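You operate a simulated robot arm through the tools that you are given. There is no shell and no other tool. Be economical: measure what you need, move in short steps, check, and stop when the job is done.

You are at the controls of a simulated two-armed robot. One attempt, no reset.

TASK
Take the blue cloth from the service table and lay it out flat on the right half of the bench.

The check looks at the end state, three seconds after you hand in, the way a careful person would. Anything else that was tipped, shoved, dropped, spilled or broken makes it a failure. Flat cloth is picked up by pressing the open fingertips on it (5 to 10 N) and closing them slowly along it; thin cloth reads only 2 to 8 mm in the jaws.

THE ROBOT
Two 7-joint arms with two-finger parallel grippers on one trunk, on a base that drives. Base frame: it is fixed to the floor where the robot stands at the start and does not move with it; the origin is under the middle of the robot, x ahead of it, y to its left, z up; the surface under the hand at the start is at about z = 0.86. Readings come in m, rad, newtons and seconds.
The left shoulder is at the start at [0.07, 0.163, 1.07], the right one opposite. With the tool pointing down near the work surface each hand reaches from about 0.38 to 0.88 m from the robot's upright axis, wherever it stands, measured 20 degrees to its own side. Places, roughly: right half of the bench [-1.4, 1.3, 0.8]. Payload 3.43 kg a hand.
Tool frame (each hand has its own): the origin (TCP) lies between the finger pads and is the grasp point; the fingertips stand 0.034 m ahead of it; z points along the fingers, y is the line along which they close. Largest opening 0.128 m; finger width 0.024, thickness 0.012; the body of the gripper, 0.048 by 0.13 m, starts 0.096 m behind the TCP.
Orientation is told as [roll, pitch, yaw] about the base's x, y, z axes, in that order, counted from this pose: with the fingers straight down and closing along the base's y, the tool's x points along the base's -x, its y along +y and its z along -z.

THE INTERFACE
- The arms move only by the tool move_arm. It takes "left_increments", "right_increments" or both (then of equal length, played together; a hand with none holds still); each is a list of rows, each an object of numbers (a shift or turn left out is 0, a gripper value left out holds the last): "dx", "dy", "dz": the shift along the tool's x, y, z in m; "wx", "wy", "wz": the turn, a rotation vector about the tool's x, y, z in rad; "gripper": the opening, from 0 (shut) to 1 (fully open). In form: [{"dx": .., "dy": .., "dz": .., "wx": .., "wy": .., "wz": .., "gripper": ..}, ...]. A call has 1 to 12 rows; each row is the pose to reach, as a shift and turn from the pose commanded when the call began, along the tool's axes at that moment. Rows are played at 5 a second. More than 0.05 m and 0.15 rad between two rows, or a gripper value outside its range, and nothing of the call is played. A pose out of reach is approached as far as the arm can. The call stops where the force on the tool passes 40 N (or 10 N more than at its start, if that is more) or the arm is blocked; 0.2 s more then pass. Each finger travels about 0.153 m/s and halts on what it meets, pressing with about 31 N; the grip force reading is that of the motor and also rises with nothing between the fingers. The clock runs only during rows and for 0.2 s after the last one: add rows that repeat a pose to give the fingers time. It gives the time, the measured TCP pose, the force on the tool (base axes), the opening and the grip force at its end, in the units of the frame above (readings bear some noise), with the torque about the TCP (base axes, N m) and any sound that the robot's microphone picked up.
- Cameras (640 x 400 px; columns grow to the right, rows downward): "scene" is now at [0.1363, -0.0043, 1.3108]; the picture's right is [-0.06, -1.00, 0.00], its down [-0.58, 0.03, -0.82] and it looks along [0.81, -0.05, -0.58] (base axes); focal length 265 px, centre (320, 200). "left" rides on the left gripper at [0.076, 0.011, -0.16] in its tool frame; the picture's right is [-0.15, 0.99, 0.00], its down [-0.88, -0.13, -0.46] and it looks along [-0.45, -0.07, 0.89] (tool axes); focal length 234 px, centre (320, 200). "right" rides on the right gripper at [0.076, -0.011, -0.16] in its tool frame; the picture's right is [0.15, 0.99, 0.00], its down [-0.88, 0.13, -0.46] and it looks along [-0.45, 0.07, 0.89] (tool axes); focal length 234 px, centre (320, 200). There is no depth. A picture from a camera that has moved, and an enlarged one, comes with that camera's place and axes in the base frame and with its lens. The place of the scene camera against the robot may be out by one fixed shift of up to 0.018 m in any direction.
- camera(camera): a new picture of that camera. It takes no simulated time.
- slide_trunk(by): slides the trunk up (or, below 0, down) by that many m; the arms and the scene camera ride with it, the base frame stays. It gives what a move gives, with no picture.
- base_move(legs): drives the robot by 1 to 6 legs, each [ahead, left, turn to the left] in m, m and rad, along the robot's own axes; the way and the turn of a leg run together, so that a leg with both is an arc; at most 1.5 m and 3.142 rad a leg. The arms and the cameras ride along, it lands a little off, and it stops where it bumps. It gives what a move gives.
- aim_head(pan, tilt): turns the head with the scene camera to pan (to the left, within 1.501 rad either way) and tilt (down, from -0.506 to 1.204), counted from straight ahead of the robot. It gives what a move gives.
- enlarge(camera, box): a new picture of the part [left, top, right, bottom] of that camera's present view, enlarged. It takes no simulated time.
- hand_in(): hands the job in; it is judged then, once.

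Work in short steps. Places have to be worked out from the pictures, the camera data and where the tool is seen: move nearer, look again, correct. Check each grasp and each placing, and mend what went wrong. You have 120 turns and 92 pictures in all, those below and enlarged ones among them. Open the grippers and draw the arms clear of the work before you hand the job in, unless the task says otherwise; then end with one line.

The tools are called as name(argument=value, ...) on one line, values as JSON. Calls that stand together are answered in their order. move_arm: Moves the arms, as the interface text tells. Its arguments: {"type":"object","properties":{"left_increments":{"type":"array","items":{"type":"object","properties":{"dx":{"type":"number"},"dy":{"type":"number"},"dz":{"type":"number"},"wx":{"type":"number"},"wy":{"type":"number"},"wz":{"type":"number"},"gripper":{"type":"number"}}}},"right_increments":{"type":"array","items":{"type":"object","properties":{"dx":{"type":"number"},"dy":{"type":"number"},"dz":{"type":"number"},"wx":{"type":"number"},"wy":{"type":"number"},"wz":{"type":"number"},"gripper":{"type":"number"}}}}},"required":[]} The other tools are called the same way: slide_trunk (by) slides the trunk up or down; base_move (legs) drives the base; aim_head (pan, tilt) turns the head that bears the scene camera; camera (camera) takes a picture; enlarge (camera, box) takes an enlarged picture of a part of a camera's view; hand_in () hands the job in.

At the start:

```text
time_s: 0.0
left_ee_pos: [0.5832, 0.3034, 1.0967]
left_tcp_rot: [0.0, 0.0, 0.002]
left_contact_force: [-0.1, -0.8, 0.0]
left_ft_torque: [0.0, -0.01, 0.0]
left_finger_gap: 0.1279
left_gripper_force: 0.0
right_ee_pos: [0.494, -0.1687, 1.1004]
right_tcp_rot: [0.0, 0.001, 0.001]
right_contact_force: [0.5, -0.1, -0.2]
right_ft_torque: [0.0, -0.04, -0.03]
right_finger_gap: 0.1283
right_gripper_force: 0.1
trunk travel left (down, up): [-0.55, 0.39]
robot x, y, heading: [0.0021, 0.0005, -0.003]
head pan, tilt: [-0.061, 0.618]
```

scene: 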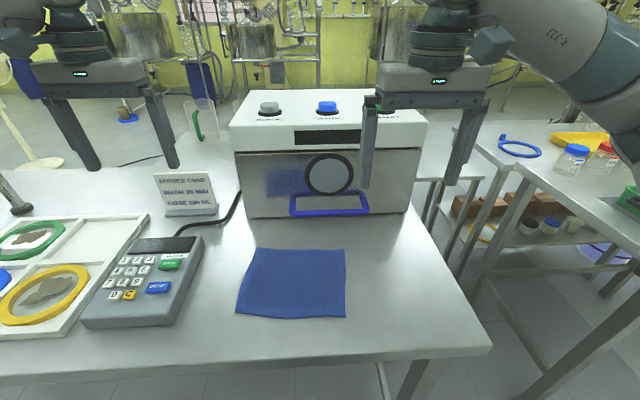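
right: 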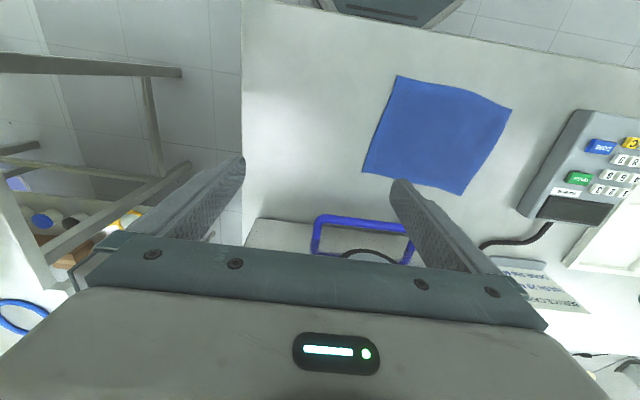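
left: 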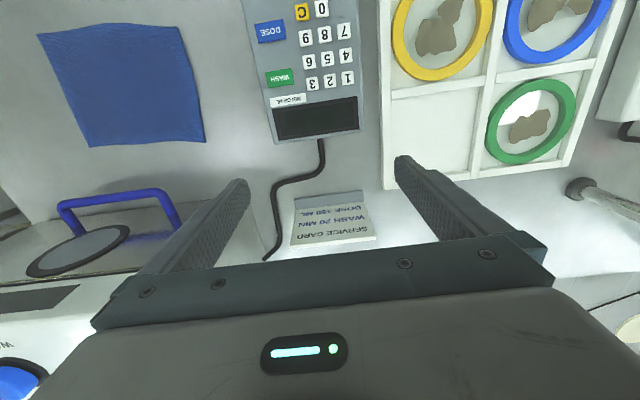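

The cloth appears to be at x 0.40–0.58, y −0.08–0.12, table z about 0.86. I'll look round to the left for the bench before planning.

aim_head(pan=1.5, tilt=0.4)

camera(camera="scene")

enlarge(camera="right", box=[320, 40, 560, 220])

```text
time_s: 1.6
left_ee_pos: [0.5834, 0.3031, 1.0983]
left_tcp_rot: [0.001, 0.001, 0.002]
left_contact_force: [0.5, -0.5, 0.2]
left_ft_torque: [0.02, 0.02, 0.02]
left_finger_gap: 0.128
left_gripper_force: 0.0
right_ee_pos: [0.4925, -0.1689, 1.0989]
right_tcp_rot: [-0.001, 0.001, 0.001]
right_contact_force: [0.1, 0.7, 0.2]
right_ft_torque: [0.0, -0.02, -0.02]
right_finger_gap: 0.1282
right_gripper_force: 0.1
trunk travel left (down, up): [-0.55, 0.39]
robot x, y, heading: [0.0006, -0.0005, -0.001]
head pan, tilt: [1.499, 0.4]
```

```text
88 pictures are left
camera scene: at [0.0553, 0.0934, 1.3305], right [1.0, -0.07, 0.0], down [-0.03, -0.39, -0.92], along [0.07, 0.92, -0.39], focal length 265 px, centre (320, 200)
```

scene: 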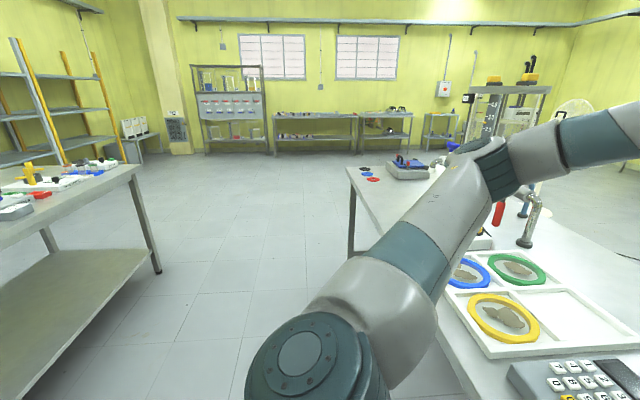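

```text
2.22 times, centred on (440, 130) of right
camera zoom: at [0.4167, -0.18, 1.2613], right [-0.15, 0.99, 0.0], down [0.88, 0.13, 0.46], along [0.45, 0.07, -0.89], focal length 520 px, centre (53, 356)
```

zoom: 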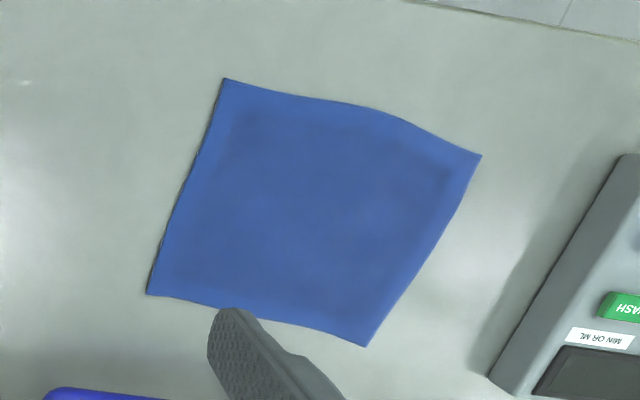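

The cloth is a single layer, near corners about (0.392, −0.064) and (0.412, 0.133). I'll back up 0.12 m for comfortable reach and look again from straight ahead.

base_move(legs=[[-0.12, 0, 0]])

aim_head(pan=0, tilt=0.75)

camera(camera="scene")

```text
time_s: 2.9
left_ee_pos: [0.4635, 0.3027, 1.0966]
left_tcp_rot: [0.0, 0.001, 0.0]
left_contact_force: [-0.3, 0.0, 0.1]
left_ft_torque: [-0.01, -0.04, -0.03]
left_finger_gap: 0.1278
left_gripper_force: 0.0
right_ee_pos: [0.374, -0.1694, 1.1001]
right_tcp_rot: [0.0, 0.0, -0.002]
right_contact_force: [0.1, 0.1, 0.7]
right_ft_torque: [0.0, -0.02, -0.01]
right_finger_gap: 0.1282
right_gripper_force: 0.0
trunk travel left (down, up): [-0.55, 0.39]
robot x, y, heading: [-0.1161, -0.0023, 0.003]
head pan, tilt: [1.499, 0.4]
```

```text
time_s: 4.5
left_ee_pos: [0.4632, 0.3029, 1.0969]
left_tcp_rot: [0.0, 0.001, 0.0]
left_contact_force: [0.1, -0.2, -1.3]
left_ft_torque: [0.04, 0.01, -0.01]
left_finger_gap: 0.1279
left_gripper_force: 0.0
right_ee_pos: [0.3732, -0.1678, 1.1002]
right_tcp_rot: [-0.001, 0.0, 0.0]
right_contact_force: [0.7, -0.4, 0.1]
right_ft_torque: [0.0, 0.01, -0.02]
right_finger_gap: 0.1279
right_gripper_force: 0.0
trunk travel left (down, up): [-0.55, 0.39]
robot x, y, heading: [-0.1236, -0.0011, -0.001]
head pan, tilt: [0.0, 0.75]
```

```text
86 pictures are left
camera scene: at [0.0115, 0.0011, 1.2995], right [0.0, -1.0, 0.0], down [-0.68, 0.0, -0.73], along [0.73, 0.0, -0.68], focal length 265 px, centre (320, 200)
```

scene: 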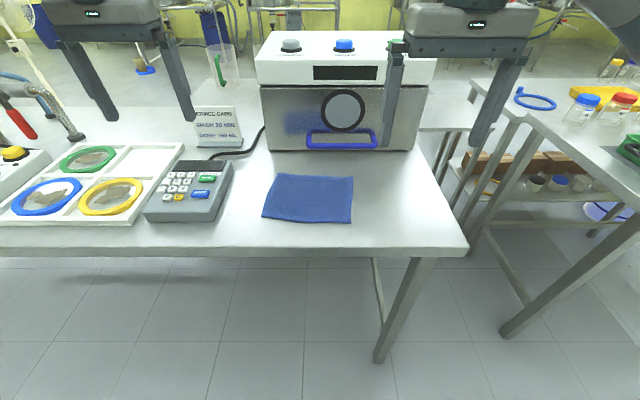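

Both hands will turn 90° so they close along x (ridge parallel to the near edge), and move above the near corners. Left target (0.442, 0.115), right target (0.424, −0.045), staying high.

move_arm(left_increments=[{"wz": 0.131}, {"wz": 0.262, "dy": -0.015}, {"wz": 0.393, "dy": -0.03}, {"wz": 0.524, "dy": -0.05}, {"wz": 0.654, "dy": -0.07}, {"wz": 0.785, "dy": -0.09}, {"wz": 0.916, "dy": -0.11, "dx": 0.005}, {"wz": 1.047, "dy": -0.13, "dx": 0.01}, {"wz": 1.178, "dy": -0.15, "dx": 0.015}, {"wz": 1.309, "dy": -0.17, "dx": 0.02}, {"wz": 1.44, "dy": -0.18, "dx": 0.021}, {"wz": 1.571, "dy": -0.188, "dx": 0.021}], right_increments=[{"wz": -0.131}, {"wz": -0.262, "dy": 0.01}, {"wz": -0.393, "dy": 0.02}, {"wz": -0.524, "dy": 0.03}, {"wz": -0.654, "dy": 0.04, "dx": -0.01}, {"wz": -0.785, "dy": 0.05, "dx": -0.02}, {"wz": -0.916, "dy": 0.065, "dx": -0.025}, {"wz": -1.047, "dy": 0.08, "dx": -0.03}, {"wz": -1.178, "dy": 0.09, "dx": -0.035}, {"wz": -1.309, "dy": 0.1, "dx": -0.04}, {"wz": -1.44, "dy": 0.11, "dx": -0.045}, {"wz": -1.571, "dy": 0.123, "dx": -0.05}])

camera(camera="scene")

```text
time_s: 7.1
left_ee_pos: [0.4439, 0.1155, 1.0977]
left_tcp_rot: [0.001, -0.002, -1.573]
left_contact_force: [0.6, 0.6, 0.1]
left_ft_torque: [-0.02, 0.01, 0.02]
left_finger_gap: 0.128
left_gripper_force: 0.0
right_ee_pos: [0.3521, -0.0282, 1.0831]
right_tcp_rot: [-0.001, -0.002, 1.565]
right_contact_force: [0.7, 1.3, 0.1]
right_ft_torque: [0.0, -0.02, 0.0]
right_finger_gap: 0.128
right_gripper_force: 0.1
right hand out of reach, approached as far as the arm can: row 11, 12
trunk travel left (down, up): [-0.55, 0.39]
robot x, y, heading: [-0.1222, -0.0005, 0.001]
head pan, tilt: [0.0, 0.75]
```

```text
85 pictures are left
camera scene: at [0.0115, 0.0015, 1.2995], right [0.0, -1.0, 0.0], down [-0.68, 0.0, -0.73], along [0.73, 0.0, -0.68], focal length 265 px, centre (320, 200)
```

scene: 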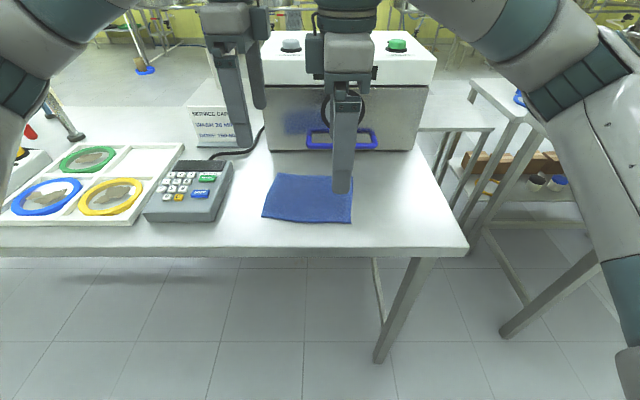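

The left hand is in place; the right one fell short at the end of the turn. I'll nudge the right toward the target (tool y is now base −x) and see what happens.

move_arm(right_increments=[{"dy": -0.02}, {"dy": -0.04}, {"dy": -0.06}])

```text
time_s: 7.9
left_ee_pos: [0.4426, 0.1146, 1.0973]
left_tcp_rot: [-0.001, 0.0, -1.57]
left_contact_force: [-0.4, -0.3, 0.0]
left_ft_torque: [0.04, 0.01, -0.03]
left_finger_gap: 0.1278
left_gripper_force: 0.0
right_ee_pos: [0.356, -0.0189, 1.0745]
right_tcp_rot: [0.0, 0.001, 1.568]
right_contact_force: [0.1, -0.6, -0.9]
right_ft_torque: [-0.02, 0.0, 0.02]
right_finger_gap: 0.128
right_gripper_force: 0.1
right hand out of reach, approached as far as the arm can: row 1, 2, 3
trunk travel left (down, up): [-0.55, 0.39]
robot x, y, heading: [-0.1197, 0.0035, -0.001]
head pan, tilt: [0.0, 0.75]
```

The right wrist seems limited at this yaw. I'll turn it back some (to about yaw 0.9) and see if the position becomes reachable.

move_arm(right_increments=[{"wz": 0.13}, {"wz": 0.26}, {"wz": 0.39}, {"wz": 0.52}, {"wz": 0.65}, {"wz": 0.65}])

```text
time_s: 9.3
left_ee_pos: [0.4424, 0.1148, 1.0978]
left_tcp_rot: [-0.001, 0.001, -1.57]
left_contact_force: [-0.4, 0.2, -0.2]
left_ft_torque: [-0.03, 0.0, -0.01]
left_finger_gap: 0.1282
left_gripper_force: 0.0
right_ee_pos: [0.3571, -0.02, 1.0732]
right_tcp_rot: [-0.001, 0.001, 0.92]
right_contact_force: [0.2, 0.5, -0.7]
right_ft_torque: [-0.02, 0.02, 0.0]
right_finger_gap: 0.1277
right_gripper_force: 0.1
trunk travel left (down, up): [-0.55, 0.39]
robot x, y, heading: [-0.1215, 0.0011, 0.002]
head pan, tilt: [0.0, 0.75]
```

Now move the right hand to (0.424, −0.045, 1.10) at yaw 0.92, then turn stepwise back to 1.57.

move_arm(right_increments=[{"dx": -0.01, "dy": -0.034, "dz": -0.012}, {"dx": -0.0207, "dy": -0.0684, "dz": -0.025}, {"dx": -0.0207, "dy": -0.0684, "dz": -0.025, "wz": -0.13}, {"dx": -0.0207, "dy": -0.0684, "dz": -0.025, "wz": -0.26}, {"dx": -0.0207, "dy": -0.0684, "dz": -0.025, "wz": -0.39}, {"dx": -0.0207, "dy": -0.0684, "dz": -0.025, "wz": -0.52}, {"dx": -0.0207, "dy": -0.0684, "dz": -0.025, "wz": -0.65}])

```text
time_s: 10.9
left_ee_pos: [0.442, 0.1146, 1.0985]
left_tcp_rot: [0.001, -0.001, -1.569]
left_contact_force: [0.0, -0.5, -0.6]
left_ft_torque: [0.0, -0.01, 0.02]
left_finger_gap: 0.128
left_gripper_force: 0.1
right_ee_pos: [0.3527, -0.0278, 1.0819]
right_tcp_rot: [-0.003, -0.002, 1.564]
right_contact_force: [-0.7, 0.3, 0.3]
right_ft_torque: [0.03, -0.04, 0.0]
right_finger_gap: 0.128
right_gripper_force: 0.0
right hand out of reach, approached as far as the arm can: row 6, 7
trunk travel left (down, up): [-0.55, 0.39]
robot x, y, heading: [-0.1183, 0.0015, -0.001]
head pan, tilt: [0.0, 0.75]
```

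Reachable up to yaw about 1.3. I'll use yaw ≈1.2 for the right hand, turning back then moving.

move_arm(right_increments=[{"wz": 0.12}, {"wz": 0.24}, {"wz": 0.36}, {"wz": 0.36}])

```text
time_s: 11.9
left_ee_pos: [0.4426, 0.1146, 1.0969]
left_tcp_rot: [0.002, 0.0, -1.57]
left_contact_force: [0.1, -0.9, -0.8]
left_ft_torque: [-0.01, 0.0, -0.01]
left_finger_gap: 0.1281
left_gripper_force: 0.0
right_ee_pos: [0.3536, -0.0293, 1.0833]
right_tcp_rot: [-0.001, 0.0, 1.209]
right_contact_force: [0.0, -0.2, -0.5]
right_ft_torque: [0.01, -0.01, 0.03]
right_finger_gap: 0.128
right_gripper_force: 0.0
trunk travel left (down, up): [-0.55, 0.39]
robot x, y, heading: [-0.1191, 0.0018, -0.002]
head pan, tilt: [0.0, 0.75]
```

Right: go to (0.424, −0.045) and descend to z = 1.0; left descends too; both grippers close to about 30 mm.

move_arm(right_increments=[{"dx": -0.005, "dy": -0.035, "gripper": 0.24}, {"dx": -0.0098, "dy": -0.0712, "gripper": 0.24}, {"dx": -0.0098, "dy": -0.0712, "dz": 0.04, "gripper": 0.24}, {"dx": -0.0098, "dy": -0.0712, "dz": 0.083, "gripper": 0.24}, {"dx": -0.0098, "dy": -0.0712, "dz": 0.083, "gripper": 0.24}], left_increments=[{"gripper": 0.24}, {"dz": 0.03, "gripper": 0.24}, {"dz": 0.06, "gripper": 0.24}, {"dz": 0.097, "gripper": 0.24}, {"dz": 0.097, "gripper": 0.24}])

camera(camera="scene")

camera(camera="right")

camera(camera="left")

```text
time_s: 13.1
left_ee_pos: [0.4411, 0.1166, 1.0007]
left_tcp_rot: [0.0, 0.002, -1.568]
left_contact_force: [0.9, 0.7, -0.1]
left_ft_torque: [0.02, -0.01, -0.03]
left_finger_gap: 0.0309
left_gripper_force: 0.0
right_ee_pos: [0.4223, -0.0433, 0.9976]
right_tcp_rot: [0.001, 0.0, 1.213]
right_contact_force: [0.2, 0.5, -0.2]
right_ft_torque: [0.04, -0.04, 0.02]
right_finger_gap: 0.0306
right_gripper_force: 0.2
trunk travel left (down, up): [-0.55, 0.39]
robot x, y, heading: [-0.1215, -0.0, 0.002]
head pan, tilt: [0.0, 0.75]
```

```text
84 pictures are left
camera scene: at [0.0105, 0.001, 1.2996], right [0.0, -1.0, 0.0], down [-0.68, 0.0, -0.73], along [0.73, 0.0, -0.68], focal length 265 px, centre (320, 200)
```

scene: 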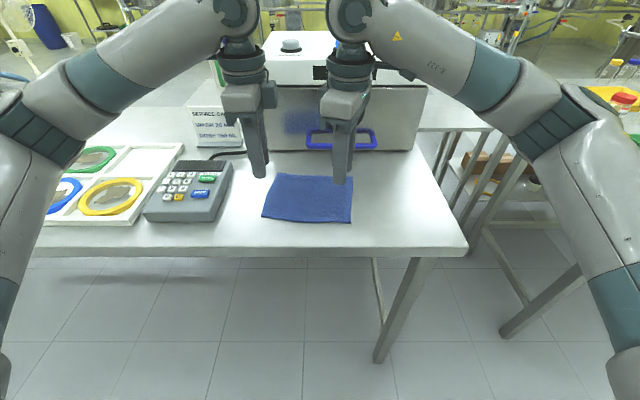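

```text
83 pictures are left
camera right: at [0.4055, -0.1195, 1.1599], right [-0.98, 0.21, 0.0], down [0.19, 0.87, 0.46], along [0.1, 0.45, -0.89], focal length 234 px, centre (320, 200)
```

right: 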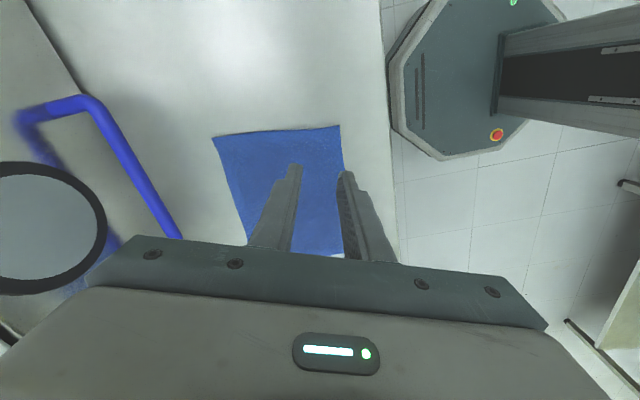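

```text
82 pictures are left
camera left: at [0.4523, 0.1915, 1.1601], right [0.99, -0.15, 0.0], down [-0.13, -0.88, 0.46], along [-0.07, -0.45, -0.89], focal length 234 px, centre (320, 200)
```

left: 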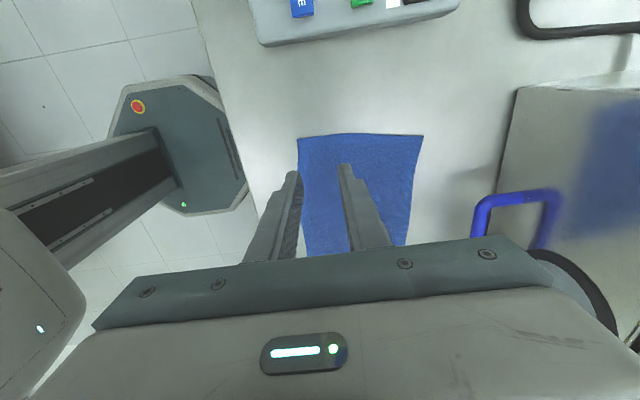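

Positions agree: near corners at (0.415, 0.130) and (0.393, −0.062). Descend to just above the cloth (TCP ≈ 0.904).

move_arm(right_increments=[{"dz": 0.04}, {"dz": 0.075}, {"dz": 0.094}, {"dz": 0.094}], left_increments=[{"dz": 0.04}, {"dz": 0.075}, {"dz": 0.096}, {"dz": 0.096}])

move_arm(right_increments=[{"dz": 0.004}, {"dz": 0.006}, {"dz": 0.008}], left_increments=[{"dz": 0.004}, {"dz": 0.006}, {"dz": 0.008}])

```text
time_s: 14.1
left_ee_pos: [0.4417, 0.1146, 0.9043]
left_tcp_rot: [0.0, 0.001, -1.569]
left_contact_force: [-0.3, -0.3, -0.5]
left_ft_torque: [0.02, -0.01, -0.04]
left_finger_gap: 0.0306
left_gripper_force: 0.1
right_ee_pos: [0.4231, -0.0438, 0.9036]
right_tcp_rot: [0.001, -0.001, 1.213]
right_contact_force: [-0.2, 0.7, 0.2]
right_ft_torque: [0.0, 0.0, -0.03]
right_finger_gap: 0.0308
right_gripper_force: 0.0
trunk travel left (down, up): [-0.55, 0.39]
robot x, y, heading: [-0.1199, -0.0007, 0.001]
head pan, tilt: [0.0, 0.75]
```

```text
time_s: 14.9
left_ee_pos: [0.4434, 0.1144, 0.8987]
left_tcp_rot: [0.002, -0.003, -1.571]
left_contact_force: [0.7, 0.2, 6.1]
left_ft_torque: [0.01, -0.02, 0.01]
left_finger_gap: 0.0306
left_gripper_force: 0.0
right_ee_pos: [0.423, -0.044, 0.8987]
right_tcp_rot: [-0.001, -0.001, 1.21]
right_contact_force: [0.8, -0.5, 5.9]
right_ft_torque: [-0.03, -0.03, 0.02]
right_finger_gap: 0.0307
right_gripper_force: 0.1
trunk travel left (down, up): [-0.55, 0.39]
robot x, y, heading: [-0.118, -0.0004, 0.002]
head pan, tilt: [0.0, 0.75]
```

Both press with about 6 N. Now close slowly with the hands held in place.

move_arm(right_increments=[{"gripper": 0.21}, {"gripper": 0.18}, {"gripper": 0.15}, {"gripper": 0.12}, {"gripper": 0.09}, {"gripper": 0.06}, {"gripper": 0.03}, {"gripper": 0.0}, {"gripper": 0.0}, {"gripper": 0.0}], left_increments=[{"gripper": 0.21}, {"gripper": 0.18}, {"gripper": 0.15}, {"gripper": 0.12}, {"gripper": 0.09}, {"gripper": 0.06}, {"gripper": 0.03}, {"gripper": 0.0}, {"gripper": 0.0}, {"gripper": 0.0}])

camera(camera="scene")

camera(camera="left")

```text
time_s: 17.1
left_ee_pos: [0.4417, 0.1147, 0.8973]
left_tcp_rot: [0.002, -0.001, -1.572]
left_contact_force: [-0.8, -2.3, 7.9]
left_ft_torque: [-0.09, -0.01, 0.0]
left_finger_gap: 0.0036
left_gripper_force: 31.2
right_ee_pos: [0.4232, -0.0433, 0.8974]
right_tcp_rot: [0.001, 0.0, 1.213]
right_contact_force: [0.4, 2.0, 10.1]
right_ft_torque: [0.06, 0.01, -0.03]
right_finger_gap: 0.0036
right_gripper_force: 31.3
trunk travel left (down, up): [-0.55, 0.39]
robot x, y, heading: [-0.119, -0.0002, -0.003]
head pan, tilt: [0.0, 0.75]
```

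```text
81 pictures are left
camera scene: at [0.01, 0.0009, 1.2997], right [0.0, -1.0, 0.0], down [-0.68, 0.0, -0.73], along [0.73, 0.0, -0.68], focal length 265 px, centre (320, 200)
```

scene: 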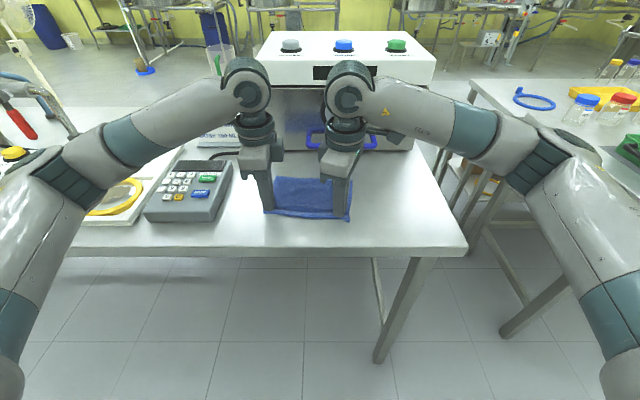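

```text
80 pictures are left
camera left: at [0.4524, 0.1905, 1.0562], right [0.99, -0.15, 0.0], down [-0.13, -0.88, 0.46], along [-0.07, -0.45, -0.89], focal length 234 px, centre (320, 200)
```

left: 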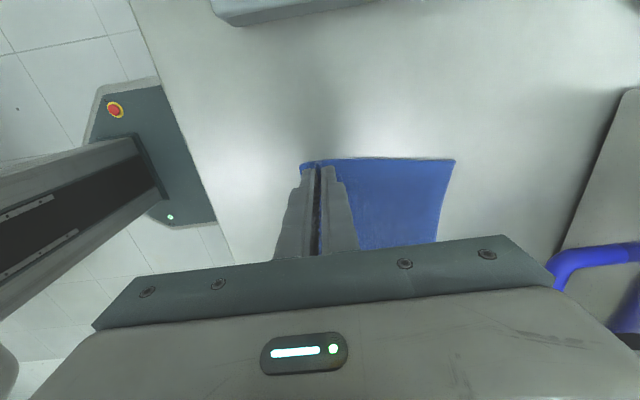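

Both jaws read 3.6 mm, so cloth is gripped. Lift both hands straight up 0.20 m.

move_arm(right_increments=[{"dz": -0.03}, {"dz": -0.06}, {"dz": -0.09}, {"dz": -0.12}, {"dz": -0.15}, {"dz": -0.18}, {"dz": -0.2}], left_increments=[{"dz": -0.03}, {"dz": -0.06}, {"dz": -0.09}, {"dz": -0.12}, {"dz": -0.15}, {"dz": -0.18}, {"dz": -0.2}])

camera(camera="scene")

```text
time_s: 18.7
left_ee_pos: [0.4418, 0.1159, 1.0972]
left_tcp_rot: [0.0, 0.0, -1.571]
left_contact_force: [-0.2, -0.4, 0.1]
left_ft_torque: [-0.01, -0.04, -0.02]
left_finger_gap: 0.0035
left_gripper_force: 31.1
right_ee_pos: [0.4239, -0.0446, 1.0978]
right_tcp_rot: [0.0, 0.0, 1.21]
right_contact_force: [-0.1, 1.0, 0.6]
right_ft_torque: [0.05, -0.02, -0.03]
right_finger_gap: 0.0036
right_gripper_force: 30.5
trunk travel left (down, up): [-0.55, 0.39]
robot x, y, heading: [-0.1217, -0.0026, -0.0]
head pan, tilt: [0.0, 0.75]
```

```text
79 pictures are left
camera scene: at [0.0109, 0.0009, 1.2994], right [0.0, -1.0, 0.0], down [-0.68, 0.0, -0.73], along [0.73, 0.0, -0.68], focal length 265 px, centre (320, 200)
```

scene: 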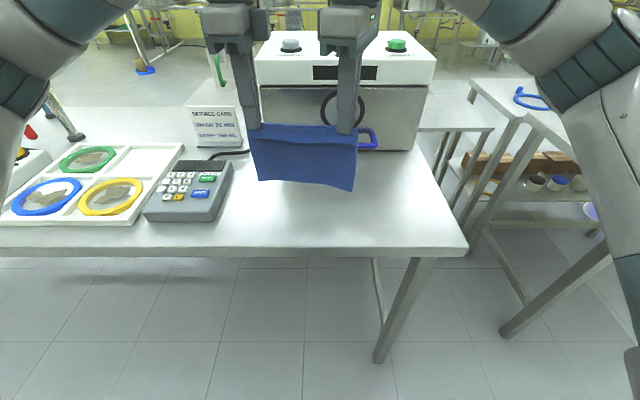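

The cloth hangs cleanly between both hands. Back up 0.3 m and look left and right for obstacles.

base_move(legs=[[-0.3, 0, 0]])

aim_head(pan=1.5, tilt=0.55)

camera(camera="scene")

```text
time_s: 20.7
left_ee_pos: [0.1416, 0.1141, 1.0968]
left_tcp_rot: [-0.001, 0.0, -1.572]
left_contact_force: [-0.4, -1.4, 0.6]
left_ft_torque: [0.0, -0.02, -0.05]
left_finger_gap: 0.0036
left_gripper_force: 31.3
right_ee_pos: [0.1226, -0.0442, 1.0985]
right_tcp_rot: [0.0, 0.001, 1.208]
right_contact_force: [-0.6, 1.0, -0.9]
right_ft_torque: [0.01, -0.03, -0.02]
right_finger_gap: 0.0037
right_gripper_force: 31.2
trunk travel left (down, up): [-0.55, 0.39]
robot x, y, heading: [-0.4212, 0.003, -0.0]
head pan, tilt: [0.0, 0.75]
```

```text
time_s: 22.3
left_ee_pos: [0.1408, 0.1148, 1.0963]
left_tcp_rot: [0.0, -0.002, -1.571]
left_contact_force: [-0.5, -0.8, 0.0]
left_ft_torque: [0.0, 0.01, 0.0]
left_finger_gap: 0.0034
left_gripper_force: 31.3
right_ee_pos: [0.1237, -0.0445, 1.0976]
right_tcp_rot: [-0.002, -0.001, 1.209]
right_contact_force: [0.0, 0.4, 0.1]
right_ft_torque: [0.03, -0.02, 0.0]
right_finger_gap: 0.0037
right_gripper_force: 31.1
trunk travel left (down, up): [-0.55, 0.39]
robot x, y, heading: [-0.4213, -0.002, -0.005]
head pan, tilt: [1.499, 0.55]
```

```text
78 pictures are left
camera scene: at [-0.3654, 0.0909, 1.3168], right [1.0, -0.07, 0.0], down [-0.04, -0.52, -0.85], along [0.06, 0.85, -0.52], focal length 265 px, centre (320, 200)
```

scene: 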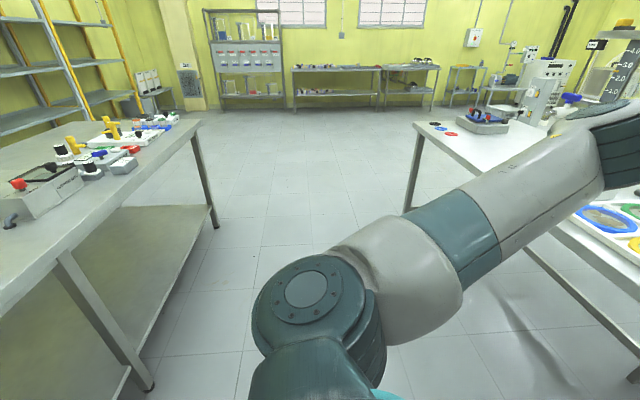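

The bench front edge is at about x = −1.06, running along y; the aisle is clear. I'll turn left 90° here, then look at the bench.

base_move(legs=[[0, 0, 1.57]])

aim_head(pan=0.9, tilt=0.5)

camera(camera="scene")

```text
time_s: 26.5
left_ee_pos: [-0.5311, 0.5643, 1.0968]
left_tcp_rot: [0.0, 0.001, -0.009]
left_contact_force: [0.4, 0.3, -0.5]
left_ft_torque: [0.02, -0.02, -0.09]
left_finger_gap: 0.0036
left_gripper_force: 31.2
right_ee_pos: [-0.3723, 0.544, 1.0963]
right_tcp_rot: [0.002, 0.0, 2.772]
right_contact_force: [-1.1, 0.0, 0.3]
right_ft_torque: [0.03, 0.05, -0.07]
right_finger_gap: 0.0035
right_gripper_force: 31.2
trunk travel left (down, up): [-0.55, 0.39]
robot x, y, heading: [-0.4191, 0.0029, 1.56]
head pan, tilt: [1.499, 0.55]
```

```text
time_s: 27.5
left_ee_pos: [-0.5292, 0.5638, 1.0964]
left_tcp_rot: [0.0, 0.002, -0.01]
left_contact_force: [1.2, 0.5, -0.7]
left_ft_torque: [0.0, -0.05, -0.1]
left_finger_gap: 0.0036
left_gripper_force: 30.7
right_ee_pos: [-0.3718, 0.5429, 1.0972]
right_tcp_rot: [-0.002, -0.001, 2.771]
right_contact_force: [-1.1, -0.6, -0.6]
right_ft_torque: [0.02, 0.01, -0.08]
right_finger_gap: 0.0035
right_gripper_force: 31.4
trunk travel left (down, up): [-0.55, 0.39]
robot x, y, heading: [-0.4209, -0.0051, 1.557]
head pan, tilt: [0.901, 0.499]
```

```text
77 pictures are left
camera scene: at [-0.4928, 0.1089, 1.3214], right [0.63, 0.78, 0.0], down [0.37, -0.3, -0.88], along [-0.68, 0.55, -0.48], focal length 265 px, centre (320, 200)
```

scene: 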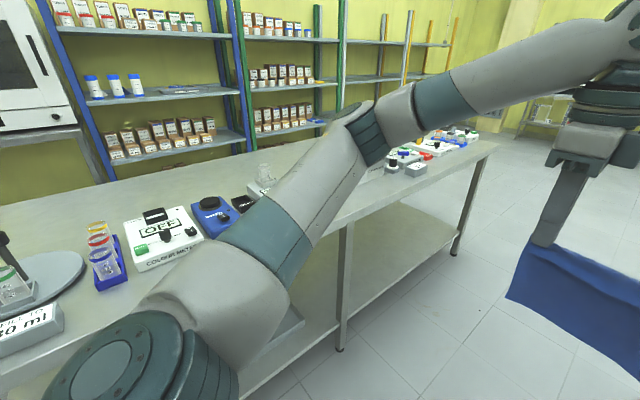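

The bench spans a long way; its right half is toward +y. Drive ahead 1.0 m and look left.

base_move(legs=[[1.0, 0, 0]])

aim_head(pan=1.5, tilt=0.5)

camera(camera="scene")

```text
time_s: 32.7
left_ee_pos: [-0.5304, 1.5599, 1.0969]
left_tcp_rot: [-0.001, -0.001, 0.001]
left_contact_force: [1.2, 0.1, 0.6]
left_ft_torque: [-0.01, -0.06, -0.08]
left_finger_gap: 0.0036
left_gripper_force: 31.5
right_ee_pos: [-0.3716, 1.5421, 1.0959]
right_tcp_rot: [0.0, 0.0, 2.78]
right_contact_force: [-0.2, 1.2, -0.1]
right_ft_torque: [0.01, 0.03, -0.07]
right_finger_gap: 0.0035
right_gripper_force: 31.1
trunk travel left (down, up): [-0.55, 0.39]
robot x, y, heading: [-0.4146, 0.9947, 1.575]
head pan, tilt: [0.901, 0.499]
```

```text
time_s: 33.7
left_ee_pos: [-0.5307, 1.5612, 1.0968]
left_tcp_rot: [0.0, 0.001, 0.0]
left_contact_force: [0.4, -0.2, -0.3]
left_ft_torque: [0.05, -0.05, -0.1]
left_finger_gap: 0.0039
left_gripper_force: 31.7
right_ee_pos: [-0.3731, 1.5418, 1.0989]
right_tcp_rot: [-0.002, 0.0, 2.779]
right_contact_force: [-1.4, 0.8, -1.5]
right_ft_torque: [0.04, 0.02, -0.06]
right_finger_gap: 0.0037
right_gripper_force: 30.9
trunk travel left (down, up): [-0.55, 0.39]
robot x, y, heading: [-0.4165, 0.9963, 1.574]
head pan, tilt: [1.499, 0.499]
```

```text
76 pictures are left
camera scene: at [-0.508, 1.0562, 1.3214], right [0.07, 1.0, 0.0], down [0.48, -0.04, -0.88], along [-0.88, 0.06, -0.48], focal length 265 px, centre (320, 200)
```

scene: 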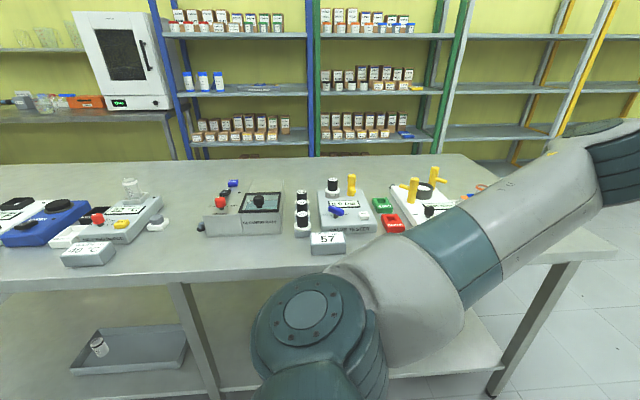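

The left arm hides part of the bench. I'll turn the rest of the way to face it (staying 0.1 m further back) for an unobstructed view.

base_move(legs=[[0, -0.1, 0], [0, 0, 1.57]])

aim_head(pan=-0.3, tilt=0.55)

camera(camera="scene")

```text
time_s: 38.7
left_ee_pos: [-0.8772, 0.886, 1.0967]
left_tcp_rot: [-0.001, 0.001, 1.567]
left_contact_force: [-0.7, 0.9, -0.4]
left_ft_torque: [0.04, 0.02, -0.1]
left_finger_gap: 0.0034
left_gripper_force: 30.9
right_ee_pos: [-0.8587, 1.0431, 1.0979]
right_tcp_rot: [-0.001, 0.0, -1.936]
right_contact_force: [-0.2, -0.9, -0.9]
right_ft_torque: [-0.02, -0.01, -0.09]
right_finger_gap: 0.0033
right_gripper_force: 31.2
trunk travel left (down, up): [-0.55, 0.39]
robot x, y, heading: [-0.3122, 0.9967, 3.135]
head pan, tilt: [1.499, 0.499]
```

```text
time_s: 40.5
left_ee_pos: [-0.8766, 0.8852, 1.0965]
left_tcp_rot: [0.0, 0.002, 1.567]
left_contact_force: [0.9, 0.1, -0.7]
left_ft_torque: [0.03, -0.02, -0.13]
left_finger_gap: 0.0032
left_gripper_force: 31.2
right_ee_pos: [-0.8592, 1.0452, 1.0973]
right_tcp_rot: [0.0, 0.0, -1.937]
right_contact_force: [0.4, 0.1, -0.4]
right_ft_torque: [-0.03, -0.02, -0.09]
right_finger_gap: 0.0036
right_gripper_force: 31.2
trunk travel left (down, up): [-0.55, 0.39]
robot x, y, heading: [-0.316, 0.9995, 3.139]
head pan, tilt: [-0.3, 0.55]
```

```text
75 pictures are left
camera scene: at [-0.453, 1.0262, 1.3168], right [0.3, 0.95, 0.0], down [0.5, -0.16, -0.85], along [-0.81, 0.26, -0.52], focal length 265 px, centre (320, 200)
```

scene: 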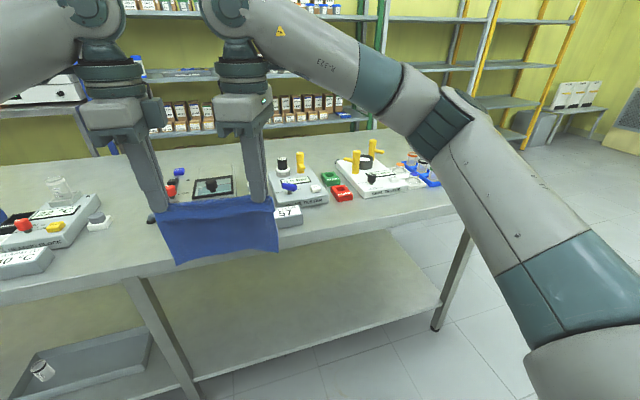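

The hanging cloth blocks some view. I'll raise the trunk for a steeper view, shift right to y ≈1.3, and survey for free space.

slide_trunk(by=0.36)

base_move(legs=[[0, -0.3, 0], [0.2, 0, 0]])

aim_head(pan=0, tilt=0.85)

camera(camera="scene")

camera(camera="right")

camera(camera="left")

```text
time_s: 44.0
left_ee_pos: [-0.8779, 0.8857, 1.4558]
left_tcp_rot: [-0.001, 0.0, 1.567]
left_contact_force: [0.5, 0.3, 0.4]
left_ft_torque: [0.02, 0.0, -0.09]
left_finger_gap: 0.0036
left_gripper_force: 31.2
right_ee_pos: [-0.8593, 1.0443, 1.4572]
right_tcp_rot: [0.001, 0.0, -1.935]
right_contact_force: [-0.6, -0.5, -0.6]
right_ft_torque: [-0.03, 0.0, -0.12]
right_finger_gap: 0.0032
right_gripper_force: 30.9
trunk travel left (down, up): [-0.91, 0.03]
robot x, y, heading: [-0.3158, 0.9983, 3.135]
head pan, tilt: [-0.3, 0.55]
```

```text
time_s: 47.2
left_ee_pos: [-1.0688, 1.186, 1.4584]
left_tcp_rot: [0.004, 0.0, 1.567]
left_contact_force: [0.7, -0.1, 0.1]
left_ft_torque: [0.06, 0.02, -0.07]
left_finger_gap: 0.0036
left_gripper_force: 30.9
right_ee_pos: [-1.0506, 1.3447, 1.4592]
right_tcp_rot: [-0.002, -0.002, -1.935]
right_contact_force: [0.9, -0.4, 0.4]
right_ft_torque: [0.0, 0.05, -0.07]
right_finger_gap: 0.0035
right_gripper_force: 31.7
trunk travel left (down, up): [-0.91, 0.03]
robot x, y, heading: [-0.5112, 1.2962, 3.135]
head pan, tilt: [-0.3, 0.55]
```

```text
time_s: 48.0
left_ee_pos: [-1.0742, 1.1861, 1.4567]
left_tcp_rot: [0.0, -0.002, 1.567]
left_contact_force: [-0.8, 0.4, -0.8]
left_ft_torque: [-0.02, -0.03, -0.07]
left_finger_gap: 0.0034
left_gripper_force: 31.3
right_ee_pos: [-1.0563, 1.3431, 1.4574]
right_tcp_rot: [0.0, 0.001, -1.935]
right_contact_force: [0.3, -0.6, -0.3]
right_ft_torque: [0.02, 0.03, -0.07]
right_finger_gap: 0.0034
right_gripper_force: 31.2
trunk travel left (down, up): [-0.91, 0.03]
robot x, y, heading: [-0.5104, 1.2996, 3.132]
head pan, tilt: [0.0, 0.85]
```

```text
74 pictures are left
camera scene: at [-0.6429, 1.2998, 1.6514], right [0.01, 1.0, 0.0], down [0.75, 0.0, -0.66], along [-0.66, 0.0, -0.75], focal length 265 px, centre (320, 200)
```

scene: 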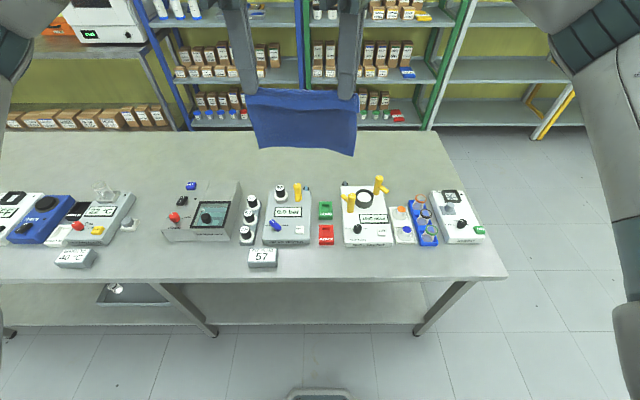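

```text
73 pictures are left
camera right: at [-1.0405, 1.4182, 1.6184], right [0.98, -0.22, 0.0], down [-0.19, -0.87, 0.46], along [-0.1, -0.45, -0.89], focal length 234 px, centre (320, 200)
```

right: 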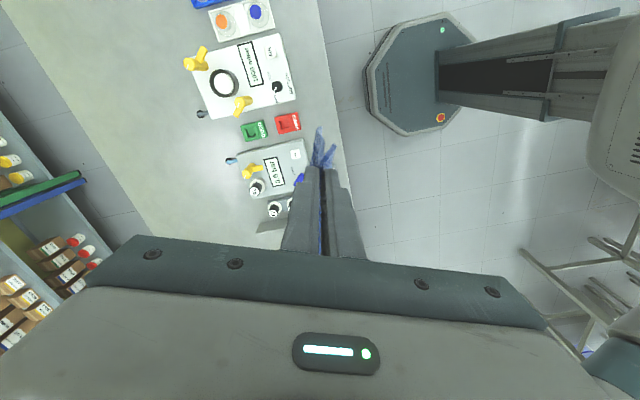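

```text
72 pictures are left
camera left: at [-1.0864, 1.1102, 1.6155], right [-0.99, 0.15, 0.0], down [0.13, 0.88, 0.46], along [0.07, 0.45, -0.89], focal length 234 px, centre (320, 200)
```

left: 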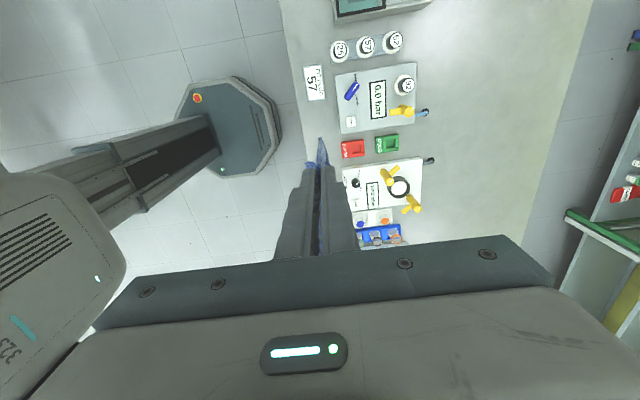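

The bench's back strip (x ≈ −1.50 to −1.88) in the right half is empty, while the front strip is only ~0.12 m deep. Reaching it from the front is far (>0.85 m), so I'll come round to the bench's right end. First drive to the right (+y) and turn to face −y, then look.

base_move(legs=[[0, -1.35, 0], [0, 0, 1.57]])

aim_head(pan=-1.2, tilt=0.6)

camera(camera="scene")

```text
time_s: 58.6
left_ee_pos: [-0.3908, 2.0799, 1.4571]
left_tcp_rot: [0.0, 0.0, -3.141]
left_contact_force: [-1.0, 0.6, 0.5]
left_ft_torque: [0.02, 0.02, -0.1]
left_finger_gap: 0.0036
left_gripper_force: 30.7
right_ee_pos: [-0.5488, 2.099, 1.4571]
right_tcp_rot: [0.0, 0.0, -0.358]
right_contact_force: [-0.1, -0.2, 0.2]
right_ft_torque: [-0.02, -0.04, -0.07]
right_finger_gap: 0.0033
right_gripper_force: 31.1
trunk travel left (down, up): [-0.91, 0.03]
robot x, y, heading: [-0.5055, 2.6418, -1.572]
head pan, tilt: [0.0, 0.85]
```

```text
time_s: 60.0
left_ee_pos: [-0.3905, 2.0804, 1.4573]
left_tcp_rot: [-0.001, -0.002, -3.139]
left_contact_force: [-0.3, -0.1, 0.0]
left_ft_torque: [0.0, 0.02, -0.12]
left_finger_gap: 0.0035
left_gripper_force: 31.3
right_ee_pos: [-0.5481, 2.0989, 1.4577]
right_tcp_rot: [-0.001, 0.0, -0.36]
right_contact_force: [0.2, 0.2, 0.3]
right_ft_torque: [-0.04, 0.0, -0.13]
right_finger_gap: 0.0033
right_gripper_force: 30.5
trunk travel left (down, up): [-0.91, 0.03]
robot x, y, heading: [-0.5036, 2.645, -1.57]
head pan, tilt: [-1.201, 0.6]
```

```text
71 pictures are left
camera scene: at [-0.5897, 2.5608, 1.6723], right [-0.36, 0.93, 0.0], down [0.53, 0.21, -0.82], along [-0.77, -0.3, -0.57], focal length 265 px, centre (320, 200)
```

scene: 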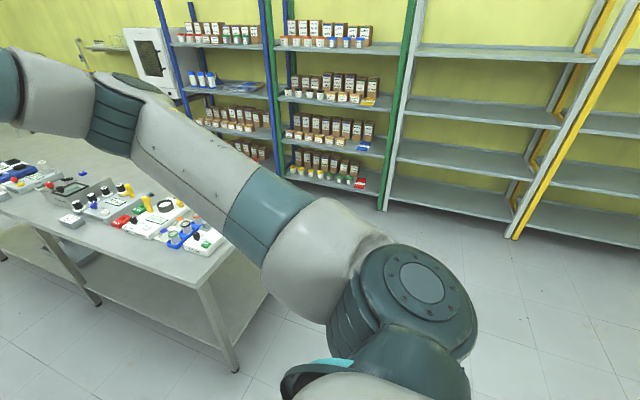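

Shelves stand at x ≈ −2.9, so there is plenty of room. Slide right 1.15 m (to x ≈ −1.65) and look ahead.

base_move(legs=[[0, -1.15, 0]])

aim_head(pan=0, tilt=0.85)

camera(camera="scene")

```text
time_s: 65.8
left_ee_pos: [-1.5497, 2.0836, 1.457]
left_tcp_rot: [0.0, -0.001, 3.133]
left_contact_force: [0.7, -0.4, -1.5]
left_ft_torque: [-0.02, 0.04, -0.09]
left_finger_gap: 0.0032
left_gripper_force: 30.8
right_ee_pos: [-1.7071, 2.1035, 1.4575]
right_tcp_rot: [0.001, 0.0, -0.369]
right_contact_force: [-0.3, 0.9, 0.6]
right_ft_torque: [-0.02, -0.01, -0.1]
right_finger_gap: 0.0033
right_gripper_force: 30.5
trunk travel left (down, up): [-0.91, 0.03]
robot x, y, heading: [-1.6602, 2.6482, -1.58]
head pan, tilt: [-1.201, 0.6]
```

```text
time_s: 67.2
left_ee_pos: [-1.5496, 2.085, 1.4568]
left_tcp_rot: [0.0, 0.001, 3.133]
left_contact_force: [-0.7, -0.5, 0.9]
left_ft_torque: [0.02, 0.03, -0.1]
left_finger_gap: 0.0037
left_gripper_force: 30.7
right_ee_pos: [-1.7076, 2.1027, 1.457]
right_tcp_rot: [0.0, -0.001, -0.369]
right_contact_force: [-0.7, 0.5, 0.1]
right_ft_torque: [0.01, 0.0, -0.05]
right_finger_gap: 0.0033
right_gripper_force: 30.9
trunk travel left (down, up): [-0.91, 0.03]
robot x, y, heading: [-1.6608, 2.6481, -1.578]
head pan, tilt: [0.0, 0.85]
```

```text
70 pictures are left
camera scene: at [-1.6624, 2.5191, 1.6514], right [-1.0, 0.01, 0.0], down [0.01, 0.75, -0.66], along [-0.01, -0.66, -0.75], focal length 265 px, centre (320, 200)
```

scene: 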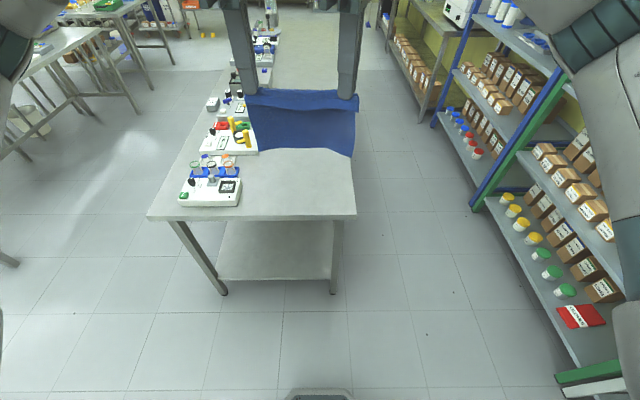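

Comparing both views, the bench top is about z ≈ 0.86, spanning x −1.02…−1.81 with its end at y ≈ 1.90; devices' backs are at x ≈ −1.39. The cloth (x −1.53…−1.73) is well centred in the free strip. Drive ahead 0.30 m, lower the trunk, and look.

base_move(legs=[[0.3, 0, 0]])

slide_trunk(by=-0.3)

camera(camera="scene")

camera(camera="right")

camera(camera="left")

```text
time_s: 69.3
left_ee_pos: [-1.5542, 1.7862, 1.4581]
left_tcp_rot: [0.001, -0.001, 3.131]
left_contact_force: [-0.8, 0.4, -0.3]
left_ft_torque: [-0.03, 0.01, -0.08]
left_finger_gap: 0.0034
left_gripper_force: 31.2
right_ee_pos: [-1.7116, 1.8052, 1.4586]
right_tcp_rot: [-0.001, -0.002, -0.369]
right_contact_force: [0.9, 0.2, 0.3]
right_ft_torque: [-0.02, -0.02, -0.09]
right_finger_gap: 0.0034
right_gripper_force: 31.0
trunk travel left (down, up): [-0.91, 0.03]
robot x, y, heading: [-1.6642, 2.348, -1.586]
head pan, tilt: [0.0, 0.85]
```

```text
time_s: 72.3
left_ee_pos: [-1.553, 1.7833, 1.1577]
left_tcp_rot: [0.0, 0.0, 3.13]
left_contact_force: [0.4, -0.6, 0.0]
left_ft_torque: [0.04, -0.01, -0.12]
left_finger_gap: 0.0033
left_gripper_force: 31.5
right_ee_pos: [-1.7123, 1.8027, 1.1573]
right_tcp_rot: [0.001, 0.0, -0.371]
right_contact_force: [0.9, 0.1, -0.4]
right_ft_torque: [-0.04, 0.01, -0.05]
right_finger_gap: 0.0034
right_gripper_force: 30.9
trunk travel left (down, up): [-0.61, 0.33]
robot x, y, heading: [-1.6601, 2.343, -1.58]
head pan, tilt: [0.0, 0.85]
```

```text
69 pictures are left
camera scene: at [-1.6654, 2.2184, 1.3515], right [-1.0, 0.01, 0.0], down [0.01, 0.75, -0.66], along [-0.01, -0.66, -0.75], focal length 265 px, centre (320, 200)
```

scene: 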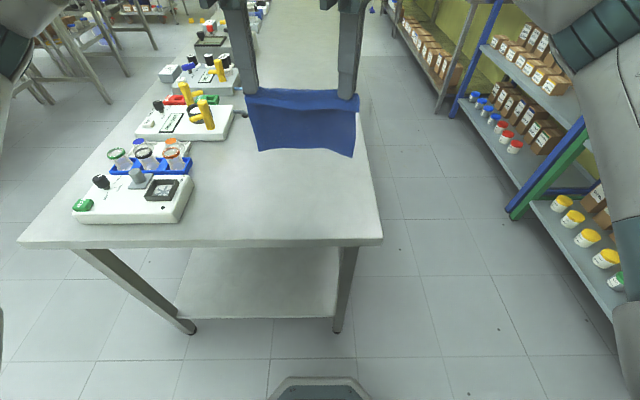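

```text
68 pictures are left
camera right: at [-1.7873, 1.819, 1.3189], right [0.22, 0.98, 0.0], down [0.87, -0.2, 0.46], along [0.44, -0.1, -0.89], focal length 234 px, centre (320, 200)
```

right: 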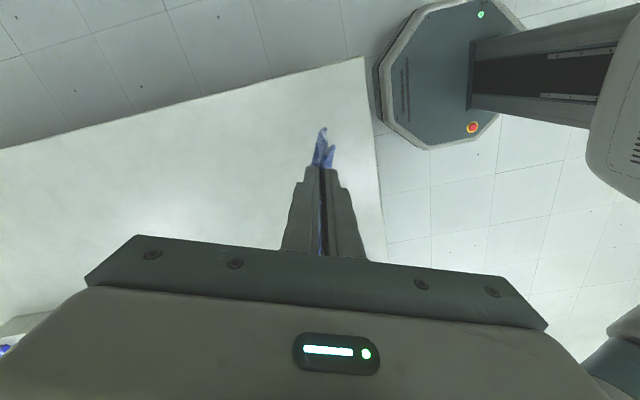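

```text
67 pictures are left
camera left: at [-1.4775, 1.7711, 1.3161], right [-0.16, -0.99, 0.0], down [-0.88, 0.14, 0.46], along [-0.45, 0.07, -0.89], focal length 234 px, centre (320, 200)
```

left: 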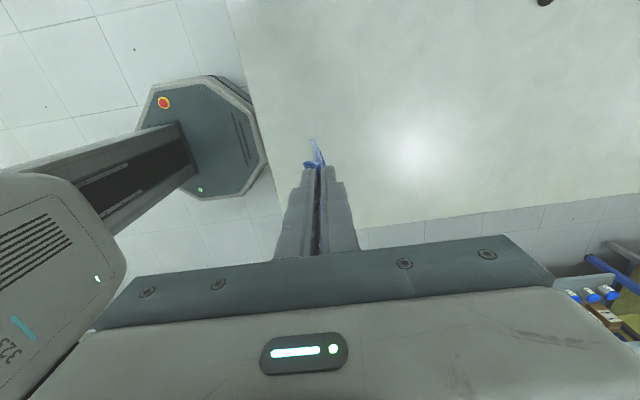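

The geometry checks (back corner at (−1.807, 1.897)). Move both hands 0.17 m further along −y (right 0.188 to square the cloth), over the empty strip.

move_arm(left_increments=[{"dy": 0.035}, {"dy": 0.07}, {"dy": 0.105}, {"dy": 0.14}, {"dy": 0.17}, {"dy": 0.17}], right_increments=[{"dx": -0.0136, "dy": -0.035}, {"dx": -0.0273, "dy": -0.07}, {"dx": -0.041, "dy": -0.105}, {"dx": -0.0546, "dy": -0.14}, {"dx": -0.0682, "dy": -0.175}, {"dx": -0.0682, "dy": -0.175}])

slide_trunk(by=-0.08)

camera(camera="scene")

```text
time_s: 73.3
left_ee_pos: [-1.5647, 1.6457, 1.1561]
left_tcp_rot: [-0.008, -0.008, 3.11]
left_contact_force: [-17.8, 17.3, -1.7]
left_ft_torque: [0.57, 0.55, -0.24]
left_finger_gap: 0.0035
left_gripper_force: 30.8
right_ee_pos: [-1.6978, 1.7616, 1.1451]
right_tcp_rot: [-0.005, -0.019, -0.38]
right_contact_force: [17.3, -18.0, 1.4]
right_ft_torque: [-0.63, -0.6, -0.15]
right_finger_gap: 0.0032
right_gripper_force: 30.8
right hand out of reach, approached as far as the arm can: row 1, 2, 3, 4, 5
trunk travel left (down, up): [-0.61, 0.33]
robot x, y, heading: [-1.6649, 2.3478, -1.58]
head pan, tilt: [0.0, 0.85]
stopped in row 5 (right hand): the force on the tool passed its limit at 46 N (the readings are from after the stop); the commanded pose is now the measured one
```

```text
time_s: 74.5
left_ee_pos: [-1.5606, 1.6463, 1.076]
left_tcp_rot: [-0.008, -0.009, 3.114]
left_contact_force: [-24.2, 24.5, -1.9]
left_ft_torque: [0.82, 0.8, -0.33]
left_finger_gap: 0.0038
left_gripper_force: 31.4
right_ee_pos: [-1.6972, 1.7639, 1.0662]
right_tcp_rot: [-0.006, -0.017, -0.376]
right_contact_force: [24.6, -25.1, 2.0]
right_ft_torque: [-0.81, -0.83, -0.17]
right_finger_gap: 0.0035
right_gripper_force: 31.4
trunk travel left (down, up): [-0.53, 0.41]
robot x, y, heading: [-1.6629, 2.3508, -1.581]
head pan, tilt: [0.0, 0.85]
```

```text
66 pictures are left
camera scene: at [-1.6654, 2.2188, 1.2715], right [-1.0, 0.01, 0.0], down [0.01, 0.75, -0.66], along [-0.01, -0.66, -0.75], focal length 265 px, centre (320, 200)
```

scene: 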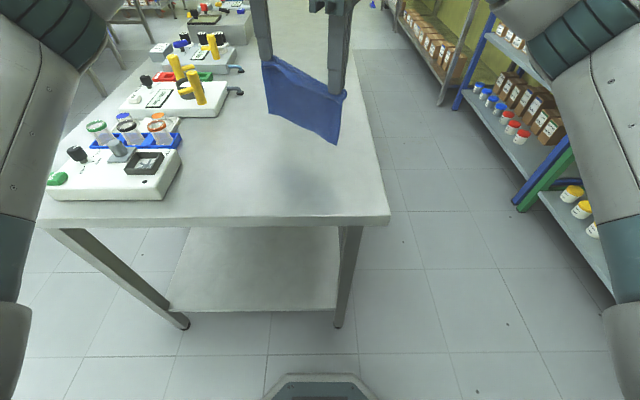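

The right wrist hit its limit and the cloth was stretched to ~24 N. I'll bring the left hand back to relieve it; for the laying motion I'll use the base for y and the arms/trunk for z.

move_arm(left_increments=[{"dx": 0.004, "dy": -0.03}, {"dx": 0.008, "dy": -0.06}, {"dx": 0.014, "dy": -0.09}, {"dx": 0.017, "dy": -0.1}, {"dx": 0.017, "dy": -0.1}])

camera(camera="scene")

```text
time_s: 75.7
left_ee_pos: [-1.5415, 1.7439, 1.0765]
left_tcp_rot: [-0.006, -0.005, 3.116]
left_contact_force: [0.2, -0.8, -0.2]
left_ft_torque: [0.01, -0.02, 0.01]
left_finger_gap: 0.0033
left_gripper_force: 31.2
right_ee_pos: [-1.6996, 1.7641, 1.0663]
right_tcp_rot: [-0.005, -0.013, -0.374]
right_contact_force: [-0.2, -0.4, 0.6]
right_ft_torque: [-0.02, -0.01, 0.01]
right_finger_gap: 0.0032
right_gripper_force: 31.1
trunk travel left (down, up): [-0.53, 0.41]
robot x, y, heading: [-1.6627, 2.3454, -1.581]
head pan, tilt: [0.0, 0.85]
```

```text
65 pictures are left
camera scene: at [-1.6655, 2.2182, 1.2714], right [-1.0, 0.01, 0.0], down [0.01, 0.75, -0.66], along [-0.01, -0.66, -0.75], focal length 265 px, centre (320, 200)
```

scene: 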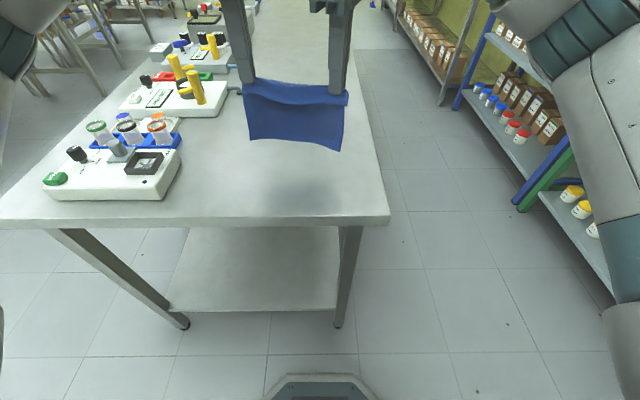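

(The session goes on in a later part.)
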